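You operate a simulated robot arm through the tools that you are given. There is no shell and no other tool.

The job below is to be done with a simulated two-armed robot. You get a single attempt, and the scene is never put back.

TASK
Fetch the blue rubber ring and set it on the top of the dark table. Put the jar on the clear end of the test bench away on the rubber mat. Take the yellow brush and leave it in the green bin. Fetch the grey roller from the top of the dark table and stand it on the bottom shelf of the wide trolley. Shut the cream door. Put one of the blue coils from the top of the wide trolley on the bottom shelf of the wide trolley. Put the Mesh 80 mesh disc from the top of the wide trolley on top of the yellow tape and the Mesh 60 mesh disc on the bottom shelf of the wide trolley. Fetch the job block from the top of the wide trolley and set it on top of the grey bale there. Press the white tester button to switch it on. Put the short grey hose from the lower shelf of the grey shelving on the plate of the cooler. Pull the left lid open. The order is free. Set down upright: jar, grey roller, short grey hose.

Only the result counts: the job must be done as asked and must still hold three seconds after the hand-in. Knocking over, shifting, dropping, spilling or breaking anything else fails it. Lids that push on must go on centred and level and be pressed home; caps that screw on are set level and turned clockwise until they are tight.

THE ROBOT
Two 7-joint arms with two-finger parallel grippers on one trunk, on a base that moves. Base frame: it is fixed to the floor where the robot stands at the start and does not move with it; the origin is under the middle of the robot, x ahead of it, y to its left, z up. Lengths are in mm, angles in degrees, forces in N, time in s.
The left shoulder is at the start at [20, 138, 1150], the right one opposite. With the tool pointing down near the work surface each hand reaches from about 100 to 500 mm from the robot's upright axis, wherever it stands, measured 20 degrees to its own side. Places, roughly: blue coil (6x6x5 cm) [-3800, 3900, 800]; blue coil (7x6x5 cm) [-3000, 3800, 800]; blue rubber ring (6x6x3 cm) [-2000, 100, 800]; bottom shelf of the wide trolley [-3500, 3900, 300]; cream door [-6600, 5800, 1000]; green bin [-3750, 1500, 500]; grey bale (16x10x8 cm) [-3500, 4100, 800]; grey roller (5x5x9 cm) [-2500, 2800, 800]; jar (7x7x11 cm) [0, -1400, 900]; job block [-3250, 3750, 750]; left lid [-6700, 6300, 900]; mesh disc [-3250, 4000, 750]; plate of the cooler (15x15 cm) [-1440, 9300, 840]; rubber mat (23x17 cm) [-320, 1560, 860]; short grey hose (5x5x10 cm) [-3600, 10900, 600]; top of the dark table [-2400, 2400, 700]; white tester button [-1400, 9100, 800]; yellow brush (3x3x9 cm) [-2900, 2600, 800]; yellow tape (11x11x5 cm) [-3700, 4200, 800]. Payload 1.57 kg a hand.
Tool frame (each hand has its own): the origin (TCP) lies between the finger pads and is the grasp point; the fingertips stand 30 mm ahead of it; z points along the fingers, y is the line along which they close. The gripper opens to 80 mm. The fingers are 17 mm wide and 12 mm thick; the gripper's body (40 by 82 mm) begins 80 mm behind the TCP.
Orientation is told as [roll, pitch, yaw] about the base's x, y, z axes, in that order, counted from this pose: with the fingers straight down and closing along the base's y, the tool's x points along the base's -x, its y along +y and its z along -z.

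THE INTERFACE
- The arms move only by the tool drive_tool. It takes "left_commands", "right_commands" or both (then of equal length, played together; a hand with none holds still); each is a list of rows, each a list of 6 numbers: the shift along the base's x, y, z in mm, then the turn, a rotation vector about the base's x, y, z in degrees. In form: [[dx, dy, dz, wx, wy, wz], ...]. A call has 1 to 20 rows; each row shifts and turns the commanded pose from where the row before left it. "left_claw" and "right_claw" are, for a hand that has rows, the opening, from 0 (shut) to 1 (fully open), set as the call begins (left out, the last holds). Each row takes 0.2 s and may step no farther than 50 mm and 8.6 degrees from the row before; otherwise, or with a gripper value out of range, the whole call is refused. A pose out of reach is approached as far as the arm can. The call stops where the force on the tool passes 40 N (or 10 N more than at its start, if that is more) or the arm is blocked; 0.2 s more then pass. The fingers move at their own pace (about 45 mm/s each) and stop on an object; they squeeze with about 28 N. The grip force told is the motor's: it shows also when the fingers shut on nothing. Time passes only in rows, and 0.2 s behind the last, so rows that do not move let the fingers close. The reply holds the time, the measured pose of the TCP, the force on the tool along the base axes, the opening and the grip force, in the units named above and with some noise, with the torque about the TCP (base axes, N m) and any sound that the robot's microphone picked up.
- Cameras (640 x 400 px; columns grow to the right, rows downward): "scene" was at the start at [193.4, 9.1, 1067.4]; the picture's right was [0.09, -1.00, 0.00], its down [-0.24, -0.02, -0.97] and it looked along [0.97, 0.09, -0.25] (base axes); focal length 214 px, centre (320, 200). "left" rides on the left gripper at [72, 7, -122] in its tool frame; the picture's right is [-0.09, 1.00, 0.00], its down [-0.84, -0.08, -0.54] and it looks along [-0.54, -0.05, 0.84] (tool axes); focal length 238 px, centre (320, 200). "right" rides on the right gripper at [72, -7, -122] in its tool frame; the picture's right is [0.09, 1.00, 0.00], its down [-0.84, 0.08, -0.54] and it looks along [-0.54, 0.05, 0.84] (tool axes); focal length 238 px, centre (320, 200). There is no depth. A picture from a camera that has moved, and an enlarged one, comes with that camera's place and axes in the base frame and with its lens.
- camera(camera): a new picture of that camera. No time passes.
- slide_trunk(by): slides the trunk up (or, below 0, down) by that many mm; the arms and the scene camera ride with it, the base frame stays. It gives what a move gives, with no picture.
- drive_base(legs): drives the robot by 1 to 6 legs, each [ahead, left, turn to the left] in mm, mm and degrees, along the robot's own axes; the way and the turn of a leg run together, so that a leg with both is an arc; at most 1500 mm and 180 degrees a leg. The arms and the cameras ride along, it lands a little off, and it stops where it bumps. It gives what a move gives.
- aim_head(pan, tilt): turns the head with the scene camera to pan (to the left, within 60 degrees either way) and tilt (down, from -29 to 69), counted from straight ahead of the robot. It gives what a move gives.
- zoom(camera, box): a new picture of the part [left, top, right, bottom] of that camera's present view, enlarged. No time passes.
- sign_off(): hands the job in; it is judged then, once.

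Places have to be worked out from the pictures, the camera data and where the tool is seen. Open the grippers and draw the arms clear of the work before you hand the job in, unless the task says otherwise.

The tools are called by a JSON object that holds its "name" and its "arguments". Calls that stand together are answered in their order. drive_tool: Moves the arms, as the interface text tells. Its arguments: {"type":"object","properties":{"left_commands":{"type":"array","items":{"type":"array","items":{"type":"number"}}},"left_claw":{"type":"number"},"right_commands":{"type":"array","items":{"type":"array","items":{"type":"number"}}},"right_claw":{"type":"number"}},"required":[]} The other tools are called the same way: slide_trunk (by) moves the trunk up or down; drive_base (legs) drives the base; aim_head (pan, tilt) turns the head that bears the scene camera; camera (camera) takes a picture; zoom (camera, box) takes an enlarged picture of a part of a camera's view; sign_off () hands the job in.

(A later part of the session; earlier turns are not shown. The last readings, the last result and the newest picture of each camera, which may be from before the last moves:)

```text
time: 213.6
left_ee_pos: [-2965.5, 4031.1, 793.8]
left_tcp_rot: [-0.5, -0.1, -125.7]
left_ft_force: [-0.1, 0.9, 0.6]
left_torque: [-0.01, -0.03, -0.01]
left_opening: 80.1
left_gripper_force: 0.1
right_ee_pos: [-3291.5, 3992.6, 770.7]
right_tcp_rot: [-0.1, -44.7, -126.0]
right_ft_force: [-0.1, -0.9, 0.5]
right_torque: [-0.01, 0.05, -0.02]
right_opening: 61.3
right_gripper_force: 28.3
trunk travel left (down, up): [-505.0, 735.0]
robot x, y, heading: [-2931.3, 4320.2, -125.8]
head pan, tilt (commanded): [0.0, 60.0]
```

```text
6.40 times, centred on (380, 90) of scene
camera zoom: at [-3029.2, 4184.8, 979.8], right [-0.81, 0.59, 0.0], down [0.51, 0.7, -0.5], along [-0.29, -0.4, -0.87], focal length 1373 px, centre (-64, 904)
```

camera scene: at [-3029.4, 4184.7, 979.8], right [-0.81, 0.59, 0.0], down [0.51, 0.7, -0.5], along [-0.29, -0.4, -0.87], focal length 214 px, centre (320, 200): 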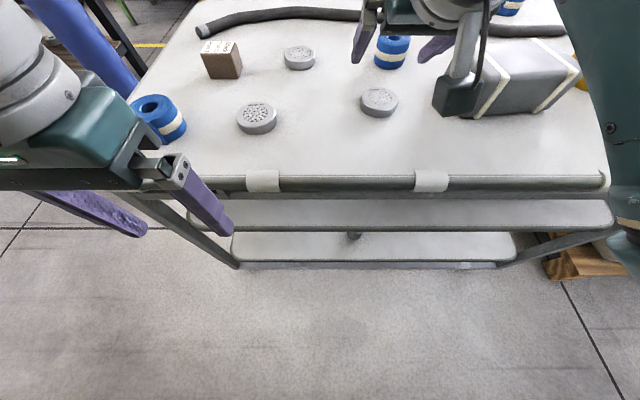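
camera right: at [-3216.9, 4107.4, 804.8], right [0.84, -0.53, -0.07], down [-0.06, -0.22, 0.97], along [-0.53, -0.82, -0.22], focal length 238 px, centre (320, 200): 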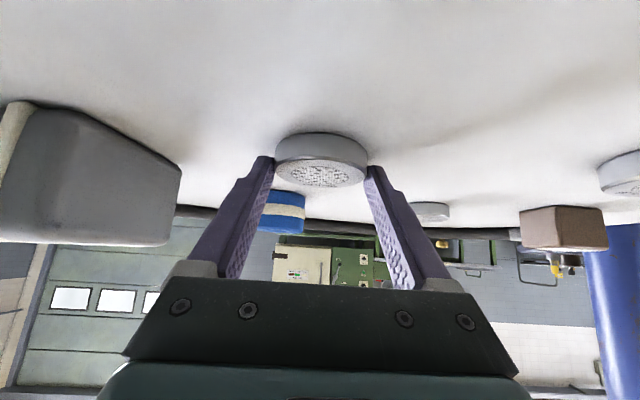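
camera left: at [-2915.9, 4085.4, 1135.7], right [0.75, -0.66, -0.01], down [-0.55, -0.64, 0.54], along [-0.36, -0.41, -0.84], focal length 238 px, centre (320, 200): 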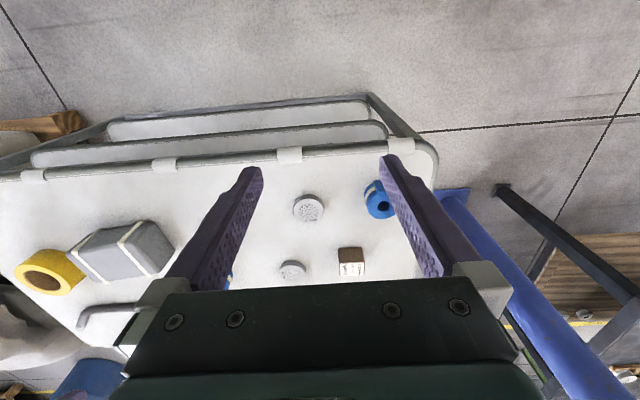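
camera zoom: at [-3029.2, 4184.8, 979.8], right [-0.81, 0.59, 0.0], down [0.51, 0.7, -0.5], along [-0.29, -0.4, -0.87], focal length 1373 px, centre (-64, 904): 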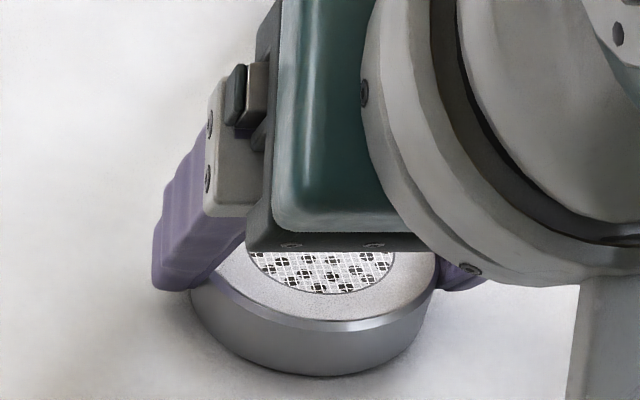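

Mesh 60 is gripped. I lift it, back off, shift right 200 mm, and lower the trunk for the bottom shelf.

{"name": "drive_tool", "arguments": {"right_commands": [[0, 0, 20, 0, 0, 0], [0, 0, 30, 0, 0, 0], [0, 0, 30, 0, 0, 0], [0, 0, 0, 0, 0, 0]]}}

{"name": "drive_base", "arguments": {"legs": [[-220, 0, 0], [0, -200, 0]]}}

{"name": "slide_trunk", "arguments": {"by": -400}}

{"name": "aim_head", "arguments": {"pan": 0, "tilt": 25}}

{"name": "camera", "arguments": {"camera": "scene"}}

{"name": "camera", "arguments": {"camera": "right"}}

```text
time: 214.6
left_ee_pos: [-2964.3, 4031.4, 793.6]
left_tcp_rot: [-0.5, -0.1, -125.7]
left_ft_force: [0.2, 0.2, 0.0]
left_torque: [0.0, -0.02, 0.0]
left_opening: 80.0
left_gripper_force: 0.1
right_ee_pos: [-3292.2, 3995.2, 849.6]
right_tcp_rot: [-0.1, -44.8, -126.0]
right_ft_force: [-0.2, 0.0, -2.7]
right_torque: [0.04, -0.02, -0.01]
right_opening: 61.1
right_gripper_force: 27.6
trunk travel left (down, up): [-505.0, 735.0]
robot x, y, heading: [-2931.7, 4319.9, -126.1]
head pan, tilt (commanded): [0.0, 60.0]
```

```text
time: 217.4
left_ee_pos: [-2997.7, 4327.4, 794.5]
left_tcp_rot: [-0.5, -0.1, -125.7]
left_ft_force: [-0.3, 1.0, -0.6]
left_torque: [-0.01, 0.01, 0.02]
left_opening: 80.0
left_gripper_force: 0.1
right_ee_pos: [-3324.9, 4289.6, 849.0]
right_tcp_rot: [0.0, -44.7, -126.0]
right_ft_force: [0.9, -1.3, -2.3]
right_torque: [0.03, -0.03, 0.02]
right_opening: 61.3
right_gripper_force: 28.3
trunk travel left (down, up): [-505.0, 735.0]
robot x, y, heading: [-2964.7, 4615.0, -126.1]
head pan, tilt (commanded): [0.0, 60.0]
```

```text
time: 221.3
left_ee_pos: [-2997.3, 4326.5, 393.6]
left_tcp_rot: [-0.4, 0.0, -125.7]
left_ft_force: [-0.4, -0.1, -0.3]
left_torque: [0.01, 0.01, -0.03]
left_opening: 79.7
left_gripper_force: 0.0
right_ee_pos: [-3324.0, 4290.5, 449.8]
right_tcp_rot: [-0.1, -44.8, -126.0]
right_ft_force: [0.8, -0.2, -2.9]
right_torque: [0.0, -0.04, 0.01]
right_opening: 61.2
right_gripper_force: 28.1
trunk travel left (down, up): [-105.0, 1135.0]
robot x, y, heading: [-2967.4, 4613.4, -126.2]
head pan, tilt (commanded): [0.0, 60.0]
```

```text
time: 222.3
left_ee_pos: [-2996.5, 4328.1, 394.2]
left_tcp_rot: [-0.4, -0.1, -125.6]
left_ft_force: [-0.5, 0.2, 0.3]
left_torque: [0.01, -0.01, -0.01]
left_opening: 79.9
left_gripper_force: 0.1
right_ee_pos: [-3325.1, 4288.9, 449.7]
right_tcp_rot: [0.0, -44.8, -125.9]
right_ft_force: [-0.2, -0.2, -2.4]
right_torque: [0.0, -0.02, 0.0]
right_opening: 61.0
right_gripper_force: 28.2
trunk travel left (down, up): [-105.0, 1135.0]
robot x, y, heading: [-2965.5, 4615.4, -125.9]
head pan, tilt (commanded): [0.0, 25.0]
```

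```text
taken
camera scene: at [-3077.1, 4460.0, 629.7], right [-0.81, 0.59, 0.0], down [0.25, 0.34, -0.91], along [-0.53, -0.73, -0.42], focal length 214 px, centre (320, 200)
```

scene: 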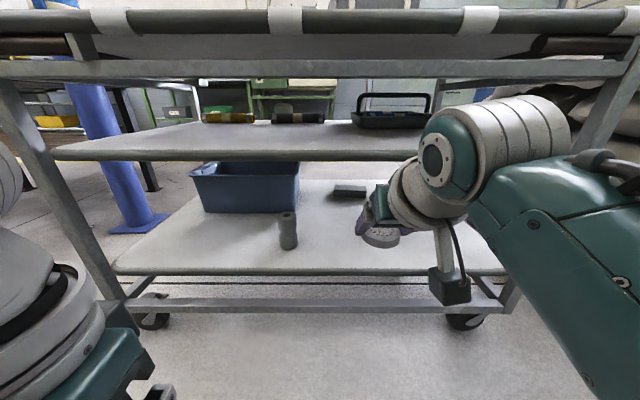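

```text
taken
camera right: at [-3250.0, 4404.3, 484.6], right [0.85, -0.53, -0.06], down [-0.06, -0.22, 0.97], along [-0.53, -0.82, -0.22], focal length 238 px, centre (320, 200)
```

right: 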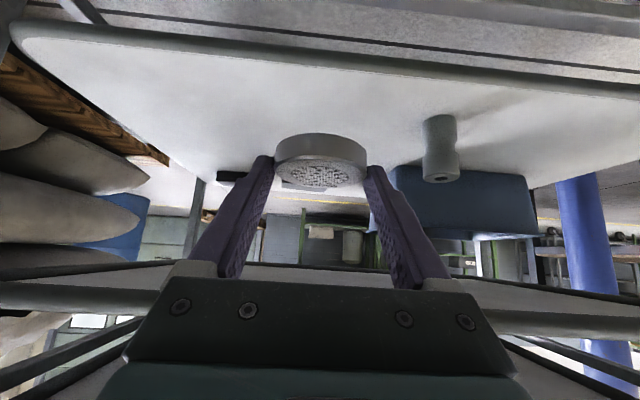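

The shelf edge is ~558 mm from my axis. I lower the hand to TCP z≈345 outside the shelf, then drive ahead 150 mm so the disc goes about 80 mm in.

{"name": "drive_tool", "arguments": {"right_commands": [[0, 0, -35, 0, 0, 0], [0, 0, -35, 0, 0, 0], [0, 0, -35, 0, 0, 0], [0, 0, 0, 0, 0, 0]]}}

{"name": "drive_base", "arguments": {"legs": [[150, 0, 0]]}}

{"name": "camera", "arguments": {"camera": "scene"}}

{"name": "camera", "arguments": {"camera": "right"}}

```text
time: 223.3
left_ee_pos: [-2995.6, 4328.2, 394.7]
left_tcp_rot: [-0.3, -0.1, -125.8]
left_ft_force: [-1.1, -0.4, -0.3]
left_torque: [0.03, -0.02, -0.02]
left_opening: 80.1
left_gripper_force: 0.0
right_ee_pos: [-3325.1, 4289.8, 342.9]
right_tcp_rot: [-0.1, -44.8, -125.8]
right_ft_force: [-1.0, 0.3, -4.3]
right_torque: [0.04, -0.03, 0.01]
right_opening: 61.3
right_gripper_force: 28.1
trunk travel left (down, up): [-105.0, 1135.0]
robot x, y, heading: [-2969.4, 4617.7, -125.8]
head pan, tilt (commanded): [0.0, 25.0]
```

```text
time: 224.7
left_ee_pos: [-3081.0, 4209.3, 393.7]
left_tcp_rot: [-0.4, 0.0, -125.7]
left_ft_force: [0.0, -0.3, 0.5]
left_torque: [-0.03, 0.03, 0.0]
left_opening: 79.6
left_gripper_force: 0.1
right_ee_pos: [-3409.9, 4170.8, 342.5]
right_tcp_rot: [0.1, -44.6, -125.8]
right_ft_force: [0.0, 0.0, -2.0]
right_torque: [0.01, -0.02, -0.01]
right_opening: 61.1
right_gripper_force: 27.9
trunk travel left (down, up): [-105.0, 1135.0]
robot x, y, heading: [-3051.8, 4490.5, -125.9]
head pan, tilt (commanded): [0.0, 25.0]
```

```text
taken
camera scene: at [-3162.6, 4340.9, 629.5], right [-0.81, 0.58, 0.0], down [0.25, 0.34, -0.91], along [-0.53, -0.73, -0.42], focal length 214 px, centre (320, 200)
```

scene: 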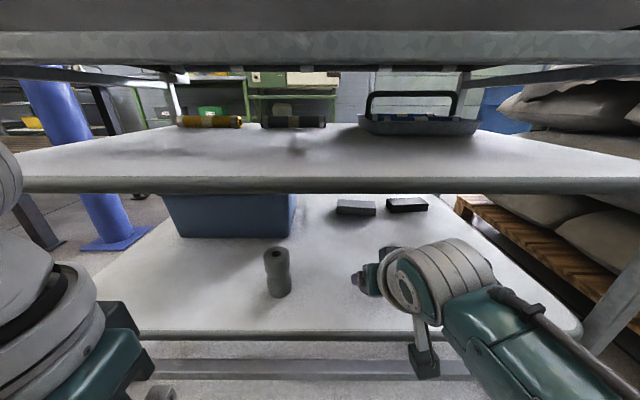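

```text
taken
camera right: at [-3335.5, 4285.9, 377.7], right [0.85, -0.53, -0.06], down [-0.06, -0.22, 0.97], along [-0.53, -0.82, -0.22], focal length 238 px, centre (320, 200)
```

right: 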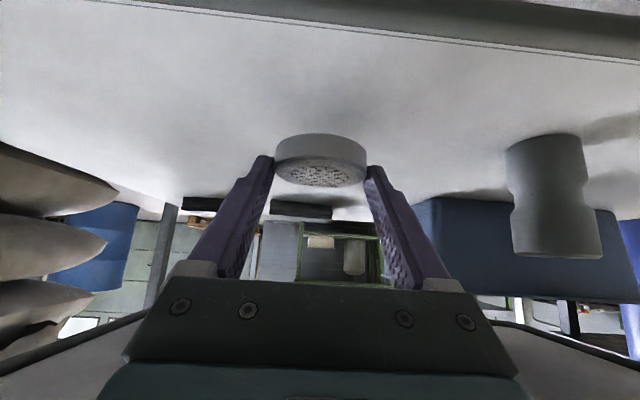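

The disc hangs over the shelf, clear of the roller. I lower 25 mm then in small steps.

{"name": "drive_tool", "arguments": {"right_commands": [[0, 0, -15, 0, 0, 0], [0, 0, -10, 0, 0, 0], [0, 0, 0, 0, 0, 0]]}}

{"name": "drive_tool", "arguments": {"right_commands": [[0, 0, -2, 0, 0, 0], [0, 0, -2, 0, 0, 0], [0, 0, 0, 0, 0, 0]]}}

```text
time: 225.5
left_ee_pos: [-3082.8, 4207.7, 393.9]
left_tcp_rot: [-0.4, 0.0, -125.7]
left_ft_force: [0.8, -0.1, -0.3]
left_torque: [0.02, -0.02, 0.03]
left_opening: 80.0
left_gripper_force: 0.0
right_ee_pos: [-3412.5, 4168.4, 318.6]
right_tcp_rot: [0.0, -44.8, -125.8]
right_ft_force: [-0.4, 0.1, -2.6]
right_torque: [0.06, -0.01, -0.01]
right_opening: 61.1
right_gripper_force: 27.6
trunk travel left (down, up): [-105.0, 1135.0]
robot x, y, heading: [-3052.3, 4492.5, -125.7]
head pan, tilt (commanded): [0.0, 25.0]
```

```text
time: 226.3
left_ee_pos: [-3082.7, 4208.1, 393.1]
left_tcp_rot: [-0.4, -0.1, -125.6]
left_ft_force: [-0.4, 0.3, 0.0]
left_torque: [0.01, -0.01, -0.02]
left_opening: 80.0
left_gripper_force: 0.0
right_ee_pos: [-3411.2, 4169.4, 313.7]
right_tcp_rot: [-0.1, -44.8, -125.7]
right_ft_force: [0.1, -0.9, -3.3]
right_torque: [0.01, -0.01, -0.03]
right_opening: 61.0
right_gripper_force: 28.0
trunk travel left (down, up): [-105.0, 1135.0]
robot x, y, heading: [-3054.9, 4494.0, -125.7]
head pan, tilt (commanded): [0.0, 25.0]
```

{"name": "drive_tool", "arguments": {"right_commands": [[0, 0, -2, 0, 0, 0], [0, 0, 0, 0, 0, 0]]}}

{"name": "camera", "arguments": {"camera": "right"}}

```text
time: 226.9
left_ee_pos: [-3084.1, 4207.3, 393.8]
left_tcp_rot: [-0.4, -0.1, -125.5]
left_ft_force: [-0.5, 0.0, -0.8]
left_torque: [0.02, 0.0, 0.03]
left_opening: 80.0
left_gripper_force: 0.0
right_ee_pos: [-3412.0, 4169.1, 312.2]
right_tcp_rot: [-0.1, -44.7, -125.8]
right_ft_force: [-0.4, 0.9, -3.6]
right_torque: [0.0, -0.03, 0.02]
right_opening: 61.1
right_gripper_force: 27.9
trunk travel left (down, up): [-105.0, 1135.0]
robot x, y, heading: [-3053.8, 4489.3, -125.9]
head pan, tilt (commanded): [0.0, 25.0]
```

```text
taken
camera right: at [-3337.4, 4283.6, 347.1], right [0.85, -0.53, -0.06], down [-0.06, -0.22, 0.97], along [-0.53, -0.82, -0.22], focal length 238 px, centre (320, 200)
```

right: 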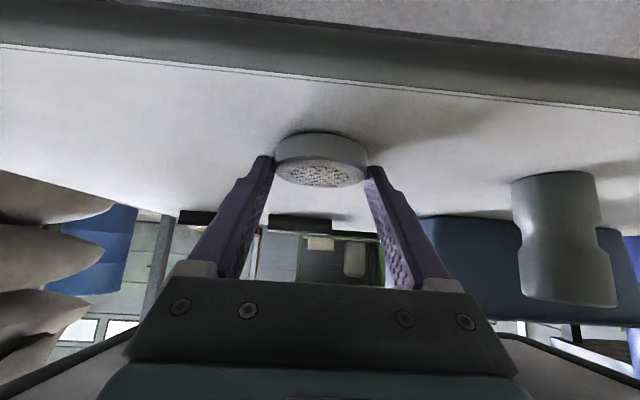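

{"name": "drive_tool", "arguments": {"right_commands": [[0, 0, -2, 0, 0, 0], [0, 0, 0, 0, 0, 0]]}}

```text
time: 227.5
left_ee_pos: [-3083.1, 4207.6, 394.1]
left_tcp_rot: [-0.4, -0.1, -125.7]
left_ft_force: [0.4, -0.2, -0.9]
left_torque: [0.04, 0.0, 0.01]
left_opening: 79.9
left_gripper_force: 0.0
right_ee_pos: [-3411.1, 4168.4, 309.8]
right_tcp_rot: [0.0, -44.7, -125.7]
right_ft_force: [-0.7, -0.4, -3.1]
right_torque: [0.03, -0.03, 0.0]
right_opening: 60.9
right_gripper_force: 27.9
trunk travel left (down, up): [-105.0, 1135.0]
robot x, y, heading: [-3054.3, 4494.7, -125.7]
head pan, tilt (commanded): [0.0, 25.0]
```

{"name": "drive_tool", "arguments": {"right_commands": [[0, 0, -1.5, 0, 0, 0], [0, 0, 0, 0, 0, 0]]}}

```text
time: 228.1
left_ee_pos: [-3083.8, 4207.3, 394.1]
left_tcp_rot: [-0.5, -0.2, -125.6]
left_ft_force: [-0.1, -0.3, -0.7]
left_torque: [0.03, -0.03, 0.0]
left_opening: 80.4
left_gripper_force: 0.0
right_ee_pos: [-3411.4, 4169.5, 309.3]
right_tcp_rot: [0.2, -44.9, -125.8]
right_ft_force: [2.8, 3.7, 9.4]
right_torque: [0.15, -0.26, 0.01]
right_opening: 61.1
right_gripper_force: 28.0
trunk travel left (down, up): [-105.0, 1135.0]
robot x, y, heading: [-3052.5, 4495.7, -125.8]
head pan, tilt (commanded): [0.0, 25.0]
```

Contact is felt. I open and retreat up and back out of the shelf.

{"name": "drive_tool", "arguments": {"right_commands": [[0, 0, 0, 0, 0, 0], [0, 0, 0, 0, 0, 0], [0, 0, 0, 0, 0, 0], [6, 8, 12, 0, 0, 0], [12, 16, 18, 0, 0, 0], [20, 28, 10, 0, 0, 0], [20, 28, 0, 0, 0, 0], [20, 28, 0, 0, 0, 0], [0, 0, 0, 0, 0, 0]], "right_claw": 1}}

{"name": "camera", "arguments": {"camera": "scene"}}

{"name": "camera", "arguments": {"camera": "right"}}

```text
time: 230.1
left_ee_pos: [-3083.0, 4205.4, 395.1]
left_tcp_rot: [-0.4, -0.2, -125.6]
left_ft_force: [0.1, -0.7, -0.4]
left_torque: [0.03, 0.01, -0.01]
left_opening: 80.0
left_gripper_force: 0.0
right_ee_pos: [-3334.5, 4277.2, 348.2]
right_tcp_rot: [0.0, -44.8, -125.8]
right_ft_force: [0.1, -0.4, -0.6]
right_torque: [0.02, 0.01, -0.04]
right_opening: 80.1
right_gripper_force: 0.0
trunk travel left (down, up): [-105.0, 1135.0]
robot x, y, heading: [-3049.7, 4497.4, -125.8]
head pan, tilt (commanded): [0.0, 25.0]
```

```text
taken
camera scene: at [-3164.6, 4338.3, 630.0], right [-0.81, 0.58, 0.0], down [0.25, 0.34, -0.91], along [-0.53, -0.74, -0.42], focal length 214 px, centre (320, 200)
```

scene: 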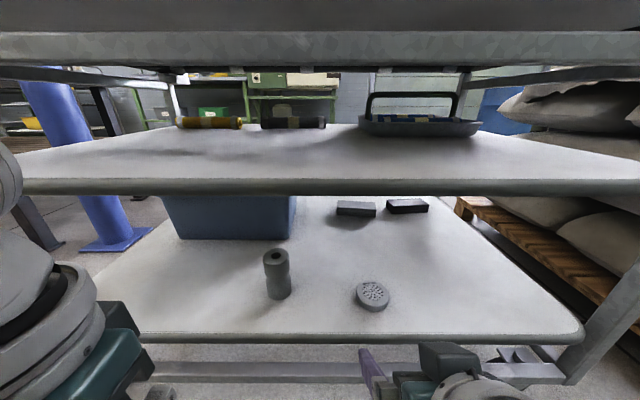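

```text
taken
camera right: at [-3259.5, 4392.6, 383.4], right [0.85, -0.53, -0.07], down [-0.06, -0.22, 0.97], along [-0.53, -0.82, -0.22], focal length 238 px, centre (320, 200)
```

right: 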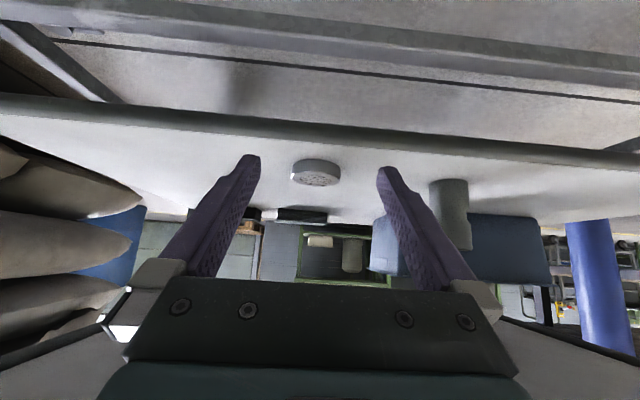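

Mesh 60 lies flat on the bottom shelf. Next the near-left coil: I back off, raise the trunk, raise the right hand and move left along the trolley.

{"name": "drive_base", "arguments": {"legs": [[-150, 0, 0]]}}

{"name": "slide_trunk", "arguments": {"by": 400}}

{"name": "drive_tool", "arguments": {"right_commands": [[0, 0, 40, 0, 0, 0], [0, 0, 40, 0, 0, 0], [0, 0, 40, 0, 0, 0], [0, 0, 0, 0, 0, 0]]}}

{"name": "drive_base", "arguments": {"legs": [[0, 535, 0], [150, 0, 0]]}}

{"name": "aim_head", "arguments": {"pan": 0, "tilt": 50}}

{"name": "camera", "arguments": {"camera": "scene"}}

{"name": "camera", "arguments": {"camera": "right"}}

```text
time: 231.4
left_ee_pos: [-2996.8, 4327.1, 394.6]
left_tcp_rot: [-0.4, -0.3, -125.5]
left_ft_force: [0.4, 0.0, -0.5]
left_torque: [-0.01, 0.01, -0.02]
left_opening: 80.0
left_gripper_force: 0.1
right_ee_pos: [-3246.6, 4397.8, 349.4]
right_tcp_rot: [0.0, -45.0, -125.7]
right_ft_force: [-0.6, 0.3, 0.5]
right_torque: [0.0, -0.03, -0.01]
right_opening: 80.1
right_gripper_force: 0.0
trunk travel left (down, up): [-105.0, 1135.0]
robot x, y, heading: [-2964.2, 4620.2, -125.6]
head pan, tilt (commanded): [0.0, 25.0]
```

```text
time: 235.3
left_ee_pos: [-2994.4, 4329.0, 793.6]
left_tcp_rot: [-0.4, -0.3, -125.5]
left_ft_force: [-0.6, -0.3, 0.5]
left_torque: [-0.02, -0.02, -0.01]
left_opening: 80.0
left_gripper_force: 0.0
right_ee_pos: [-3245.6, 4399.3, 748.3]
right_tcp_rot: [0.0, -44.7, -125.7]
right_ft_force: [0.2, -0.1, 0.5]
right_torque: [-0.04, -0.01, -0.03]
right_opening: 80.1
right_gripper_force: 0.1
trunk travel left (down, up): [-505.0, 735.0]
robot x, y, heading: [-2964.5, 4616.9, -125.8]
head pan, tilt (commanded): [0.0, 25.0]
```

```text
time: 236.3
left_ee_pos: [-2994.8, 4329.1, 794.7]
left_tcp_rot: [-0.4, -0.1, -125.5]
left_ft_force: [0.1, 0.1, -0.3]
left_torque: [-0.01, 0.01, 0.0]
left_opening: 80.1
left_gripper_force: 0.1
right_ee_pos: [-3258.0, 4414.7, 857.8]
right_tcp_rot: [-7.1, -44.2, -119.5]
right_ft_force: [0.2, 0.5, 0.2]
right_torque: [-0.01, 0.03, -0.02]
right_opening: 80.0
right_gripper_force: 0.0
trunk travel left (down, up): [-505.0, 735.0]
robot x, y, heading: [-2961.2, 4619.6, -125.9]
head pan, tilt (commanded): [0.0, 25.0]
```

```text
time: 240.3
left_ee_pos: [-2659.7, 3898.0, 793.5]
left_tcp_rot: [-0.5, -0.1, -126.0]
left_ft_force: [-0.6, 0.8, 0.1]
left_torque: [0.04, -0.03, 0.0]
left_opening: 79.9
left_gripper_force: 0.0
right_ee_pos: [-2924.2, 3983.6, 858.9]
right_tcp_rot: [-6.9, -44.6, -120.1]
right_ft_force: [0.5, 0.5, -0.2]
right_torque: [0.01, -0.01, 0.03]
right_opening: 80.3
right_gripper_force: 0.0
trunk travel left (down, up): [-505.0, 735.0]
robot x, y, heading: [-2627.8, 4187.4, -126.2]
head pan, tilt (commanded): [0.0, 25.0]
```

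```text
time: 241.2
left_ee_pos: [-2659.4, 3898.9, 794.7]
left_tcp_rot: [-0.4, -0.1, -126.0]
left_ft_force: [-1.1, 0.0, -0.4]
left_torque: [-0.01, -0.02, 0.04]
left_opening: 80.0
left_gripper_force: 0.0
right_ee_pos: [-2926.3, 3985.9, 858.6]
right_tcp_rot: [-7.8, -44.6, -119.5]
right_ft_force: [0.0, -0.2, -0.3]
right_torque: [0.02, 0.02, 0.0]
right_opening: 80.2
right_gripper_force: 0.2
trunk travel left (down, up): [-505.0, 735.0]
robot x, y, heading: [-2623.5, 4183.4, -126.1]
head pan, tilt (commanded): [0.0, 50.0]
```

```text
taken
camera scene: at [-2730.6, 4043.2, 992.4], right [-0.81, 0.59, 0.0], down [0.45, 0.62, -0.64], along [-0.38, -0.52, -0.77], focal length 214 px, centre (320, 200)
```

scene: 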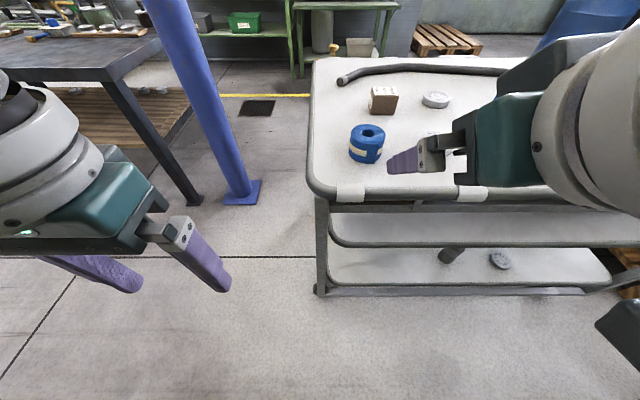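

```text
taken
camera right: at [-2850.0, 4099.4, 893.8], right [0.84, -0.51, -0.16], down [0.02, -0.27, 0.96], along [-0.54, -0.82, -0.22], focal length 238 px, centre (320, 200)
```

right: 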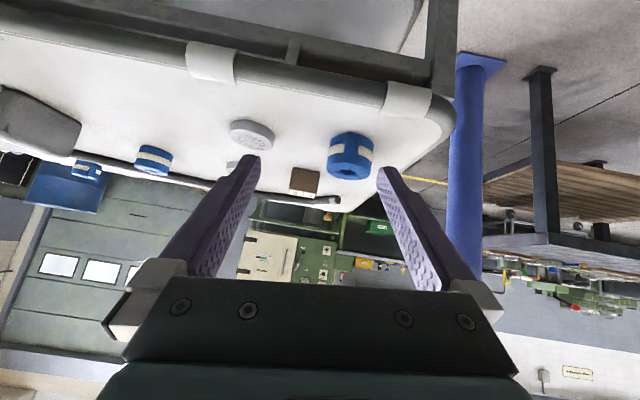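

The right hand drifted a few degrees; I correct its orientation and move to a pre-grasp position behind and above the coil at about [-2978, 3843].

{"name": "drive_tool", "arguments": {"right_commands": [[-6, -45, 0, -3.13, -4.31, -1.23], [-7, -45, -13, 0, 0, 0], [0, 0, -13, 0, 0, 0], [0, 0, 0, 0, 0, 0]], "right_claw": 1}}

{"name": "camera", "arguments": {"camera": "right"}}

{"name": "camera", "arguments": {"camera": "scene"}}

```text
time: 242.2
left_ee_pos: [-2660.1, 3897.6, 794.0]
left_tcp_rot: [-0.4, 0.0, -125.9]
left_ft_force: [0.2, 0.6, 0.0]
left_torque: [0.0, 0.0, 0.0]
left_opening: 80.0
left_gripper_force: 0.1
right_ee_pos: [-2958.1, 3907.3, 826.2]
right_tcp_rot: [-5.2, -44.9, -123.1]
right_ft_force: [0.1, -0.3, 0.1]
right_torque: [0.02, 0.03, 0.03]
right_opening: 79.8
right_gripper_force: 0.0
trunk travel left (down, up): [-505.0, 735.0]
robot x, y, heading: [-2624.5, 4184.9, -126.0]
head pan, tilt (commanded): [0.0, 50.0]
```

```text
taken
camera right: at [-2879.6, 4020.1, 861.3], right [0.83, -0.54, -0.13], down [-0.01, -0.25, 0.97], along [-0.55, -0.8, -0.22], focal length 238 px, centre (320, 200)
```

right: 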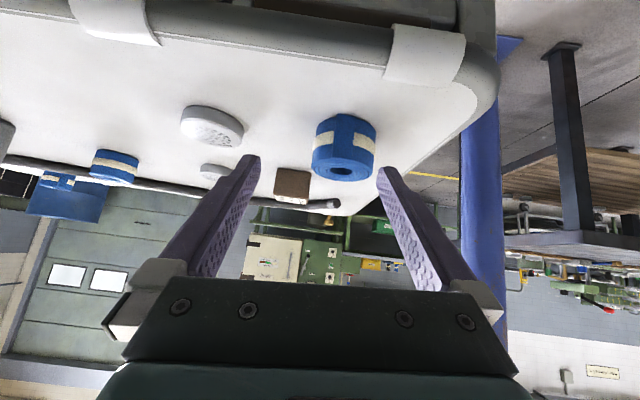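

```text
taken
camera scene: at [-2730.6, 4043.1, 992.4], right [-0.81, 0.59, 0.0], down [0.45, 0.62, -0.64], along [-0.38, -0.52, -0.77], focal length 214 px, centre (320, 200)
```

scene: 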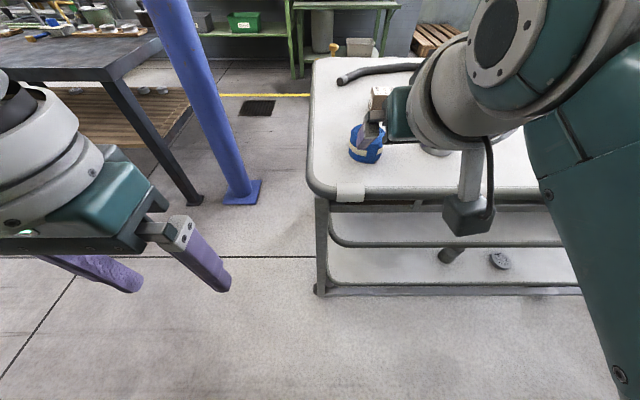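

The hand lags its command because it is working too far inward; I shift the base 40 mm left so the coil lies straight in front of the right shoulder, undo the extra rotation, and re-aim.

{"name": "drive_base", "arguments": {"legs": [[0, 40, 0]]}}

{"name": "drive_tool", "arguments": {"right_commands": [[-22, 20, -5, 3.13, 4.31, 1.23], [-23, 19.5, -5, 0, 0, 0], [0, 0, 0, 0, 0, 0]], "right_claw": 1}}

{"name": "camera", "arguments": {"camera": "right"}}

```text
time: 243.1
left_ee_pos: [-2625.7, 3874.8, 795.2]
left_tcp_rot: [-0.4, -0.1, -125.9]
left_ft_force: [0.6, -0.3, -0.2]
left_torque: [-0.02, -0.02, -0.03]
left_opening: 80.1
left_gripper_force: 0.1
right_ee_pos: [-2924.3, 3884.2, 825.2]
right_tcp_rot: [-4.9, -44.9, -123.2]
right_ft_force: [0.2, -1.2, 1.5]
right_torque: [-0.01, 0.01, -0.03]
right_opening: 79.9
right_gripper_force: 0.1
trunk travel left (down, up): [-505.0, 735.0]
robot x, y, heading: [-2598.9, 4161.5, -125.8]
head pan, tilt (commanded): [0.0, 50.0]
```

```text
time: 243.9
left_ee_pos: [-2625.4, 3874.7, 794.7]
left_tcp_rot: [-0.5, -0.1, -125.9]
left_ft_force: [-0.3, 0.1, 0.9]
left_torque: [-0.04, 0.02, 0.03]
left_opening: 80.1
left_gripper_force: 0.1
right_ee_pos: [-2969.7, 3922.0, 815.8]
right_tcp_rot: [-12.5, -44.3, -116.7]
right_ft_force: [-0.3, 0.7, -0.3]
right_torque: [-0.02, -0.01, 0.02]
right_opening: 79.8
right_gripper_force: 0.1
trunk travel left (down, up): [-505.0, 735.0]
robot x, y, heading: [-2593.7, 4161.3, -126.2]
head pan, tilt (commanded): [0.0, 50.0]
```

```text
taken
camera right: at [-2891.5, 4034.9, 851.5], right [0.83, -0.51, -0.22], down [0.06, -0.3, 0.95], along [-0.55, -0.8, -0.22], focal length 238 px, centre (320, 200)
```

right: 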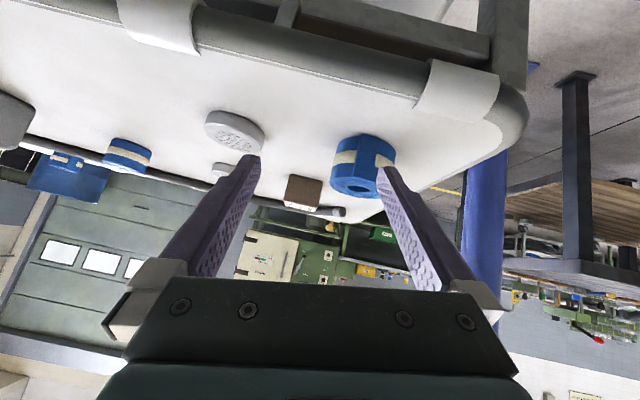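

The step moved exactly as commanded, so only the orientation is off by the measured amount. I rotate it back and move to the pre-grasp point behind the coil.

{"name": "drive_tool", "arguments": {"right_commands": [[12, -17, 6, -2.63, -3.59, -0.37], [12, -17, 0, -2.63, -3.59, -0.37], [0, 0, 0, 0, 0, 0]], "right_claw": 1}}

{"name": "camera", "arguments": {"camera": "right"}}

```text
time: 244.7
left_ee_pos: [-2627.1, 3875.5, 792.8]
left_tcp_rot: [-0.4, -0.1, -125.9]
left_ft_force: [0.7, -0.2, 0.3]
left_torque: [0.01, -0.04, -0.03]
left_opening: 79.8
left_gripper_force: 0.1
right_ee_pos: [-2945.8, 3888.9, 823.8]
right_tcp_rot: [0.1, -45.0, -126.4]
right_ft_force: [0.5, 1.1, 0.2]
right_torque: [-0.03, -0.03, 0.01]
right_opening: 80.1
right_gripper_force: 0.0
trunk travel left (down, up): [-505.0, 735.0]
robot x, y, heading: [-2592.8, 4161.2, -126.1]
head pan, tilt (commanded): [0.0, 50.0]
```

```text
taken
camera right: at [-2870.7, 4002.9, 858.0], right [0.84, -0.54, -0.06], down [-0.06, -0.21, 0.98], along [-0.54, -0.82, -0.21], focal length 238 px, centre (320, 200)
```

right: 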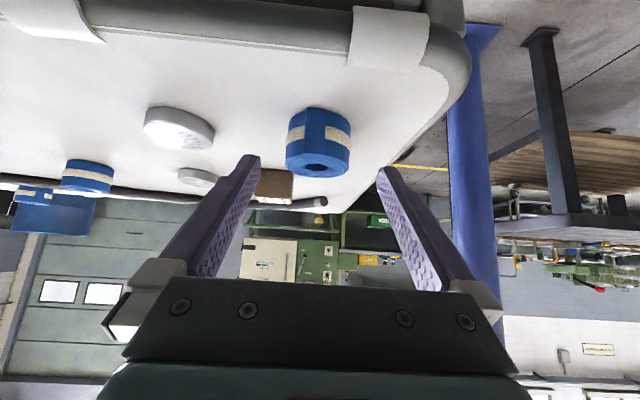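

The hand is aligned with the coil. I advance diagonally halfway, then check.

{"name": "drive_tool", "arguments": {"right_commands": [[-8, -12, -17, 0, 0, 0], [-8, -12, -17, 0, 0, 0], [0, 0, 0, 0, 0, 0]], "right_claw": 1}}

{"name": "camera", "arguments": {"camera": "right"}}

{"name": "zoom", "arguments": {"camera": "scene", "box": [320, 80, 460, 180]}}

```text
time: 245.5
left_ee_pos: [-2626.9, 3874.5, 794.6]
left_tcp_rot: [-0.4, -0.1, -126.0]
left_ft_force: [0.5, 0.0, -0.5]
left_torque: [0.01, -0.01, 0.02]
left_opening: 80.0
left_gripper_force: 0.1
right_ee_pos: [-2963.9, 3865.2, 788.6]
right_tcp_rot: [0.0, -45.1, -126.2]
right_ft_force: [0.2, -0.4, -0.2]
right_torque: [0.01, 0.04, 0.02]
right_opening: 80.0
right_gripper_force: 0.1
trunk travel left (down, up): [-505.0, 735.0]
robot x, y, heading: [-2595.7, 4159.3, -126.1]
head pan, tilt (commanded): [0.0, 50.0]
```

```text
taken
camera right: at [-2887.0, 3979.7, 823.4], right [0.84, -0.54, -0.06], down [-0.06, -0.21, 0.97], along [-0.54, -0.82, -0.21], focal length 238 px, centre (320, 200)
```

right: 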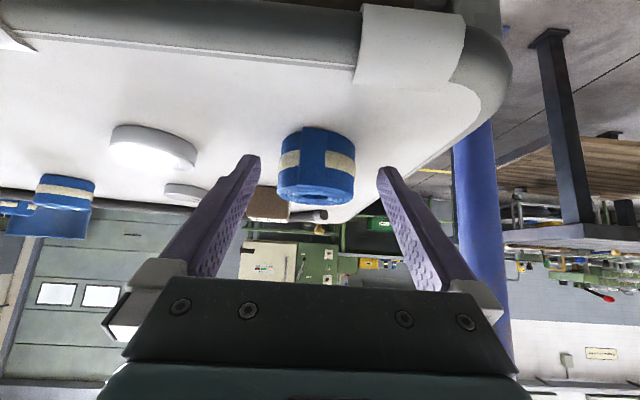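

```text
4.00 times, centred on (390, 130) of scene
camera zoom: at [-2698.0, 4019.5, 992.4], right [-0.81, 0.59, 0.0], down [0.45, 0.62, -0.64], along [-0.38, -0.52, -0.77], focal length 858 px, centre (40, 480)
```

zoom: 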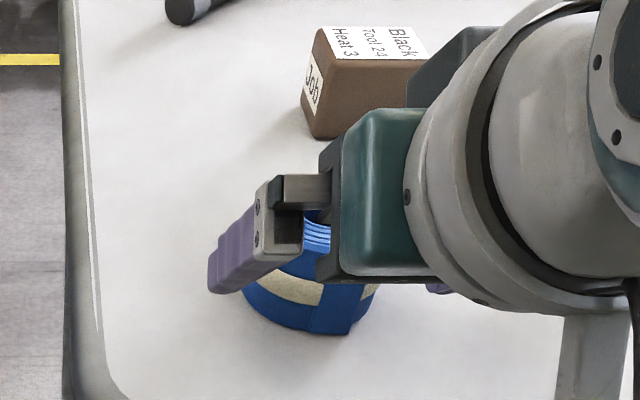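

The coil fits between the fingers with clearance on both sides. I complete the approach and close.

{"name": "drive_tool", "arguments": {"right_commands": [[-5, -7, -9, 0, 0, 0], [-4, -6, -8, 0, 0, 0], [0, 0, 0, 0, 0, 0]], "right_claw": 1}}

{"name": "drive_tool", "arguments": {"right_commands": [[0, 0, 0, 0, 0, 0], [0, 0, 0, 0, 0, 0], [0, 0, 0, 0, 0, 0], [0, 0, 0, 0, 0, 0]], "right_claw": 0}}

{"name": "camera", "arguments": {"camera": "right"}}

```text
time: 246.3
left_ee_pos: [-2626.5, 3874.2, 794.6]
left_tcp_rot: [-0.4, 0.0, -125.8]
left_ft_force: [0.3, -0.4, 0.9]
left_torque: [0.01, 0.0, -0.01]
left_opening: 80.2
left_gripper_force: 0.1
right_ee_pos: [-2970.8, 3851.7, 770.7]
right_tcp_rot: [0.0, -44.9, -126.2]
right_ft_force: [0.5, -0.1, -0.3]
right_torque: [-0.02, 0.03, -0.05]
right_opening: 79.9
right_gripper_force: 0.0
trunk travel left (down, up): [-505.0, 735.0]
robot x, y, heading: [-2594.4, 4161.4, -126.1]
head pan, tilt (commanded): [0.0, 50.0]
```

```text
time: 247.3
left_ee_pos: [-2627.9, 3874.8, 793.9]
left_tcp_rot: [-0.6, -0.1, -125.8]
left_ft_force: [-0.1, 1.0, 0.0]
left_torque: [0.03, 0.02, 0.0]
left_opening: 79.9
left_gripper_force: 0.1
right_ee_pos: [-2971.7, 3853.0, 772.1]
right_tcp_rot: [0.1, -44.9, -126.3]
right_ft_force: [-0.2, 0.9, 0.5]
right_torque: [0.0, 0.04, -0.06]
right_opening: 58.6
right_gripper_force: 27.6
trunk travel left (down, up): [-505.0, 735.0]
robot x, y, heading: [-2591.1, 4160.4, -126.0]
head pan, tilt (commanded): [0.0, 50.0]
```

```text
taken
camera right: at [-2895.3, 3967.1, 805.9], right [0.84, -0.54, -0.07], down [-0.06, -0.21, 0.97], along [-0.54, -0.82, -0.21], focal length 238 px, centre (320, 200)
```

right: 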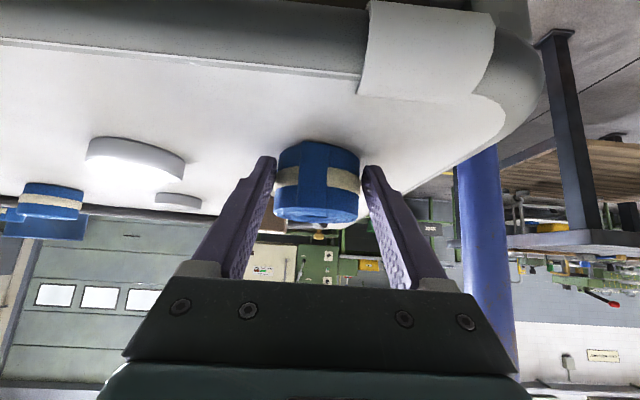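

The coil is gripped. I lift it, back off, shift 180 mm right, and lower the trunk.

{"name": "drive_tool", "arguments": {"right_commands": [[0, 0, 20, 0, 0, 0], [0, 0, 25, 0, 0, 0], [0, 0, 25, 0, 0, 0], [0, 0, 0, 0, 0, 0]]}}

{"name": "drive_base", "arguments": {"legs": [[-220, 0, 0], [0, -180, 0]]}}

{"name": "slide_trunk", "arguments": {"by": -400}}

{"name": "aim_head", "arguments": {"pan": 0, "tilt": 25}}

{"name": "camera", "arguments": {"camera": "scene"}}

```text
time: 248.3
left_ee_pos: [-2626.1, 3875.5, 794.2]
left_tcp_rot: [-0.3, -0.2, -125.9]
left_ft_force: [0.2, 0.4, -0.3]
left_torque: [0.0, 0.02, 0.01]
left_opening: 80.1
left_gripper_force: 0.0
right_ee_pos: [-2968.8, 3853.3, 842.3]
right_tcp_rot: [0.0, -44.9, -126.2]
right_ft_force: [-0.9, 1.0, -1.4]
right_torque: [0.03, -0.02, -0.02]
right_opening: 58.6
right_gripper_force: 28.2
trunk travel left (down, up): [-505.0, 735.0]
robot x, y, heading: [-2591.5, 4160.5, -126.1]
head pan, tilt (commanded): [0.0, 50.0]
```

```text
time: 251.1
left_ee_pos: [-2643.4, 4162.6, 794.3]
left_tcp_rot: [-0.5, -0.1, -126.1]
left_ft_force: [-0.3, -0.8, 0.4]
left_torque: [0.02, 0.02, -0.01]
left_opening: 79.9
left_gripper_force: 0.0
right_ee_pos: [-2986.6, 4141.7, 842.3]
right_tcp_rot: [0.0, -45.0, -126.3]
right_ft_force: [-0.6, -0.4, -1.4]
right_torque: [0.01, 0.0, 0.0]
right_opening: 58.2
right_gripper_force: 27.6
trunk travel left (down, up): [-505.0, 735.0]
robot x, y, heading: [-2610.7, 4447.5, -126.0]
head pan, tilt (commanded): [0.0, 50.0]
```

```text
time: 254.9
left_ee_pos: [-2643.2, 4161.4, 394.5]
left_tcp_rot: [-0.4, -0.2, -125.9]
left_ft_force: [0.1, -0.1, 0.5]
left_torque: [0.02, -0.01, -0.02]
left_opening: 79.9
left_gripper_force: 0.1
right_ee_pos: [-2986.0, 4140.3, 443.0]
right_tcp_rot: [0.0, -44.9, -126.3]
right_ft_force: [0.4, 0.1, -0.7]
right_torque: [0.03, -0.03, 0.03]
right_opening: 58.3
right_gripper_force: 28.1
trunk travel left (down, up): [-105.0, 1135.0]
robot x, y, heading: [-2614.2, 4446.4, -126.1]
head pan, tilt (commanded): [0.0, 50.0]
```

```text
time: 255.8
left_ee_pos: [-2642.8, 4162.0, 395.0]
left_tcp_rot: [-0.4, -0.1, -126.0]
left_ft_force: [0.8, -0.4, 0.4]
left_torque: [0.02, -0.01, 0.0]
left_opening: 80.1
left_gripper_force: 0.0
right_ee_pos: [-2985.2, 4140.7, 442.8]
right_tcp_rot: [0.1, -45.1, -126.3]
right_ft_force: [0.1, -0.8, -1.0]
right_torque: [0.04, -0.01, -0.02]
right_opening: 58.5
right_gripper_force: 27.9
trunk travel left (down, up): [-105.0, 1135.0]
robot x, y, heading: [-2610.6, 4446.9, -126.1]
head pan, tilt (commanded): [0.0, 25.0]
```

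```text
taken
camera scene: at [-2723.4, 4294.5, 629.8], right [-0.81, 0.59, 0.0], down [0.25, 0.34, -0.91], along [-0.54, -0.73, -0.42], focal length 214 px, centre (320, 200)
```

scene: 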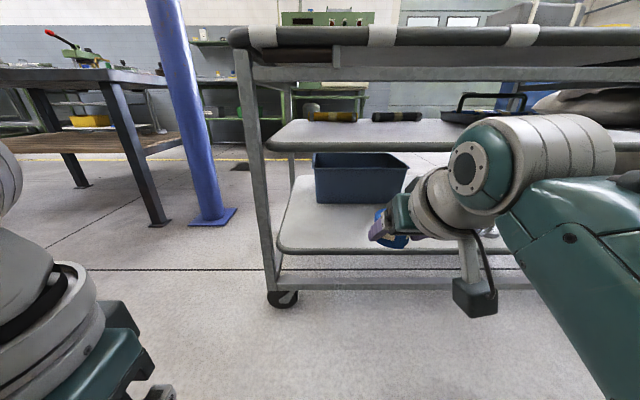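

The shelf edge is 627 mm from my axis. I lower the hand outside the shelf and drive in 218 mm.

{"name": "drive_tool", "arguments": {"right_commands": [[0, 0, -35, 0, 0, 0], [0, 0, -35, 0, 0, 0], [0, 0, -27, 0, 0, 0], [0, 0, 0, 0, 0, 0]]}}

{"name": "drive_base", "arguments": {"legs": [[218, 0, 0]]}}

{"name": "camera", "arguments": {"camera": "scene"}}

{"name": "camera", "arguments": {"camera": "right"}}

```text
time: 256.8
left_ee_pos: [-2643.5, 4161.6, 394.5]
left_tcp_rot: [-0.4, -0.1, -126.0]
left_ft_force: [0.8, -0.5, 0.2]
left_torque: [-0.01, 0.01, -0.02]
left_opening: 80.0
left_gripper_force: 0.0
right_ee_pos: [-2985.0, 4142.0, 344.9]
right_tcp_rot: [0.0, -45.1, -126.3]
right_ft_force: [0.8, 0.8, -1.8]
right_torque: [0.01, -0.02, 0.0]
right_opening: 57.9
right_gripper_force: 27.9
trunk travel left (down, up): [-105.0, 1135.0]
robot x, y, heading: [-2611.6, 4450.5, -126.1]
head pan, tilt (commanded): [0.0, 25.0]
```

```text
time: 258.5
left_ee_pos: [-2773.4, 3985.3, 393.6]
left_tcp_rot: [-0.4, 0.0, -126.1]
left_ft_force: [0.6, -0.7, 0.1]
left_torque: [-0.01, -0.01, -0.01]
left_opening: 79.8
left_gripper_force: 0.1
right_ee_pos: [-3113.4, 3967.8, 344.0]
right_tcp_rot: [-0.1, -44.9, -126.4]
right_ft_force: [0.4, -0.3, -0.8]
right_torque: [0.04, 0.01, 0.01]
right_opening: 58.0
right_gripper_force: 27.7
trunk travel left (down, up): [-105.0, 1135.0]
robot x, y, heading: [-2744.7, 4275.3, -126.0]
head pan, tilt (commanded): [0.0, 25.0]
```

```text
taken
camera scene: at [-2852.5, 4119.4, 629.6], right [-0.81, 0.59, 0.0], down [0.25, 0.34, -0.91], along [-0.54, -0.73, -0.42], focal length 214 px, centre (320, 200)
```

scene: 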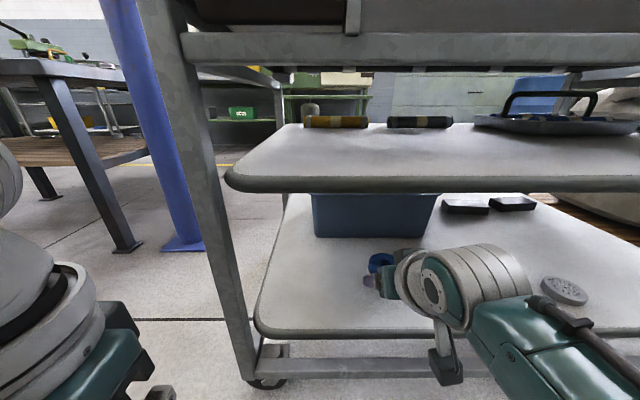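

```text
taken
camera right: at [-3038.2, 4082.0, 379.2], right [0.84, -0.54, -0.06], down [-0.06, -0.22, 0.97], along [-0.54, -0.81, -0.22], focal length 238 px, centre (320, 200)
```

right: 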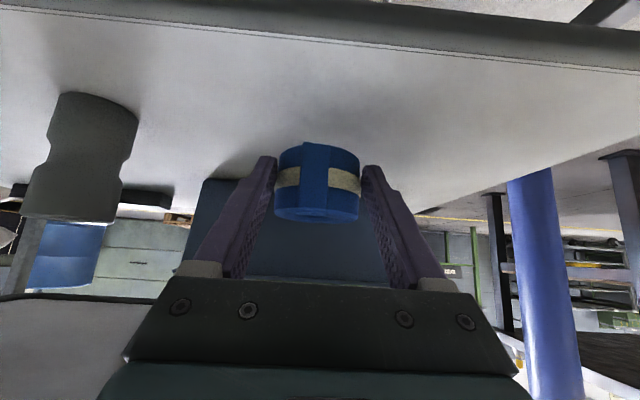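

The coil is over the shelf, clear of the roller and bin. I lower it.

{"name": "drive_tool", "arguments": {"right_commands": [[0, 0, -15, 0, 0, 0], [0, 0, -13, 0, 0, 0], [0, 0, 0, 0, 0, 0]]}}

{"name": "drive_tool", "arguments": {"right_commands": [[0, 0, -2, 0, 0, 0], [0, 0, -1.5, 0, 0, 0], [0, 0, 0, 0, 0, 0]]}}

```text
time: 259.3
left_ee_pos: [-2774.8, 3986.0, 393.0]
left_tcp_rot: [-0.4, -0.1, -126.1]
left_ft_force: [-1.4, -0.5, -0.1]
left_torque: [0.02, -0.01, 0.01]
left_opening: 79.9
left_gripper_force: 0.1
right_ee_pos: [-3115.5, 3966.3, 316.6]
right_tcp_rot: [0.0, -44.9, -126.4]
right_ft_force: [0.6, 0.6, -1.8]
right_torque: [-0.02, -0.04, -0.02]
right_opening: 57.9
right_gripper_force: 28.1
trunk travel left (down, up): [-105.0, 1135.0]
robot x, y, heading: [-2740.6, 4271.5, -126.3]
head pan, tilt (commanded): [0.0, 25.0]
```

```text
time: 260.1
left_ee_pos: [-2773.9, 3985.6, 393.9]
left_tcp_rot: [-0.4, -0.1, -126.1]
left_ft_force: [0.1, -0.1, -0.4]
left_torque: [0.0, 0.03, 0.0]
left_opening: 79.8
left_gripper_force: 0.3
right_ee_pos: [-3115.7, 3965.4, 313.3]
right_tcp_rot: [0.0, -44.9, -126.4]
right_ft_force: [0.5, -0.6, -1.2]
right_torque: [0.05, 0.01, -0.02]
right_opening: 57.9
right_gripper_force: 28.0
trunk travel left (down, up): [-105.0, 1135.0]
robot x, y, heading: [-2738.0, 4275.9, -125.9]
head pan, tilt (commanded): [0.0, 25.0]
```

{"name": "drive_tool", "arguments": {"right_commands": [[0, 0, -1.5, 0, 0, 0], [0, 0, 0, 0, 0, 0]]}}

{"name": "drive_tool", "arguments": {"right_commands": [[0, 0, -1, 0, 0, 0], [0, 0, 0, 0, 0, 0]]}}

```text
time: 260.7
left_ee_pos: [-2772.9, 3986.0, 393.8]
left_tcp_rot: [-0.4, -0.1, -126.1]
left_ft_force: [0.1, 0.1, -0.3]
left_torque: [-0.02, 0.03, -0.02]
left_opening: 79.9
left_gripper_force: 0.1
right_ee_pos: [-3114.4, 3966.5, 312.0]
right_tcp_rot: [0.1, -44.9, -126.4]
right_ft_force: [0.3, -0.3, -0.8]
right_torque: [0.0, -0.03, -0.04]
right_opening: 57.9
right_gripper_force: 27.6
trunk travel left (down, up): [-105.0, 1135.0]
robot x, y, heading: [-2740.2, 4271.4, -126.2]
head pan, tilt (commanded): [0.0, 25.0]
```

```text
time: 261.3
left_ee_pos: [-2773.6, 3985.9, 393.2]
left_tcp_rot: [-0.4, -0.2, -126.1]
left_ft_force: [0.7, 0.1, -0.2]
left_torque: [0.01, -0.02, -0.01]
left_opening: 79.9
left_gripper_force: 0.2
right_ee_pos: [-3114.7, 3966.7, 310.9]
right_tcp_rot: [0.0, -45.0, -126.4]
right_ft_force: [1.8, 2.3, 3.7]
right_torque: [-0.1, 0.1, 0.01]
right_opening: 57.8
right_gripper_force: 27.7
trunk travel left (down, up): [-105.0, 1135.0]
robot x, y, heading: [-2741.3, 4266.8, -126.4]
head pan, tilt (commanded): [0.0, 25.0]
```

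Contact. I release the coil and retreat out of the shelf.

{"name": "drive_tool", "arguments": {"right_commands": [[0, 0, 0, 0, 0, 0], [0, 0, 0, 0, 0, 0], [0, 0, 0, 0, 0, 0], [6, 8, 10, 0, 0, 0], [12, 16, 18, 0, 0, 0], [20, 28, 10, 0, 0, 0], [20, 28, 0, 0, 0, 0], [20, 28, 0, 0, 0, 0], [0, 0, 0, 0, 0, 0]], "right_claw": 1}}

{"name": "camera", "arguments": {"camera": "scene"}}

{"name": "camera", "arguments": {"camera": "right"}}

```text
time: 263.3
left_ee_pos: [-2774.3, 3983.3, 394.2]
left_tcp_rot: [-0.4, -0.2, -126.2]
left_ft_force: [-0.4, -0.2, -0.7]
left_torque: [0.0, -0.01, 0.02]
left_opening: 80.0
left_gripper_force: 0.1
right_ee_pos: [-3037.4, 4073.5, 349.7]
right_tcp_rot: [0.1, -45.0, -126.4]
right_ft_force: [-1.5, -0.3, 0.5]
right_torque: [0.01, 0.03, -0.05]
right_opening: 80.0
right_gripper_force: 0.0
trunk travel left (down, up): [-105.0, 1135.0]
robot x, y, heading: [-2741.0, 4273.9, -126.4]
head pan, tilt (commanded): [0.0, 25.0]
```

```text
taken
camera scene: at [-2853.8, 4117.7, 630.0], right [-0.81, 0.59, 0.0], down [0.25, 0.34, -0.91], along [-0.54, -0.73, -0.42], focal length 214 px, centre (320, 200)
```

scene: 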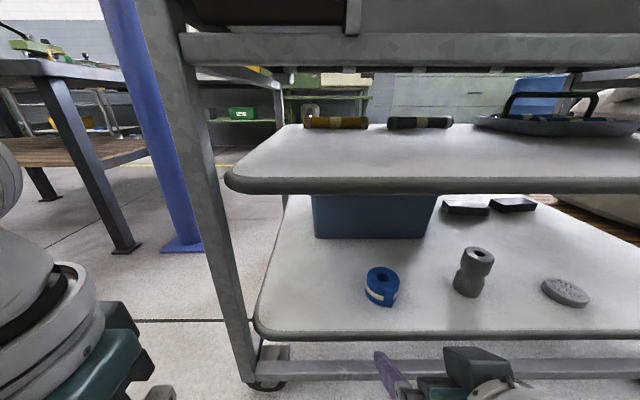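

```text
taken
camera right: at [-2960.5, 4187.7, 384.6], right [0.84, -0.54, -0.06], down [-0.06, -0.21, 0.97], along [-0.54, -0.82, -0.21], focal length 238 px, centre (320, 200)
```

right: 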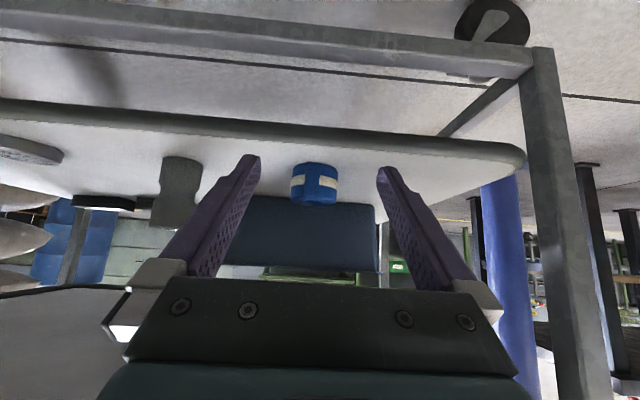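

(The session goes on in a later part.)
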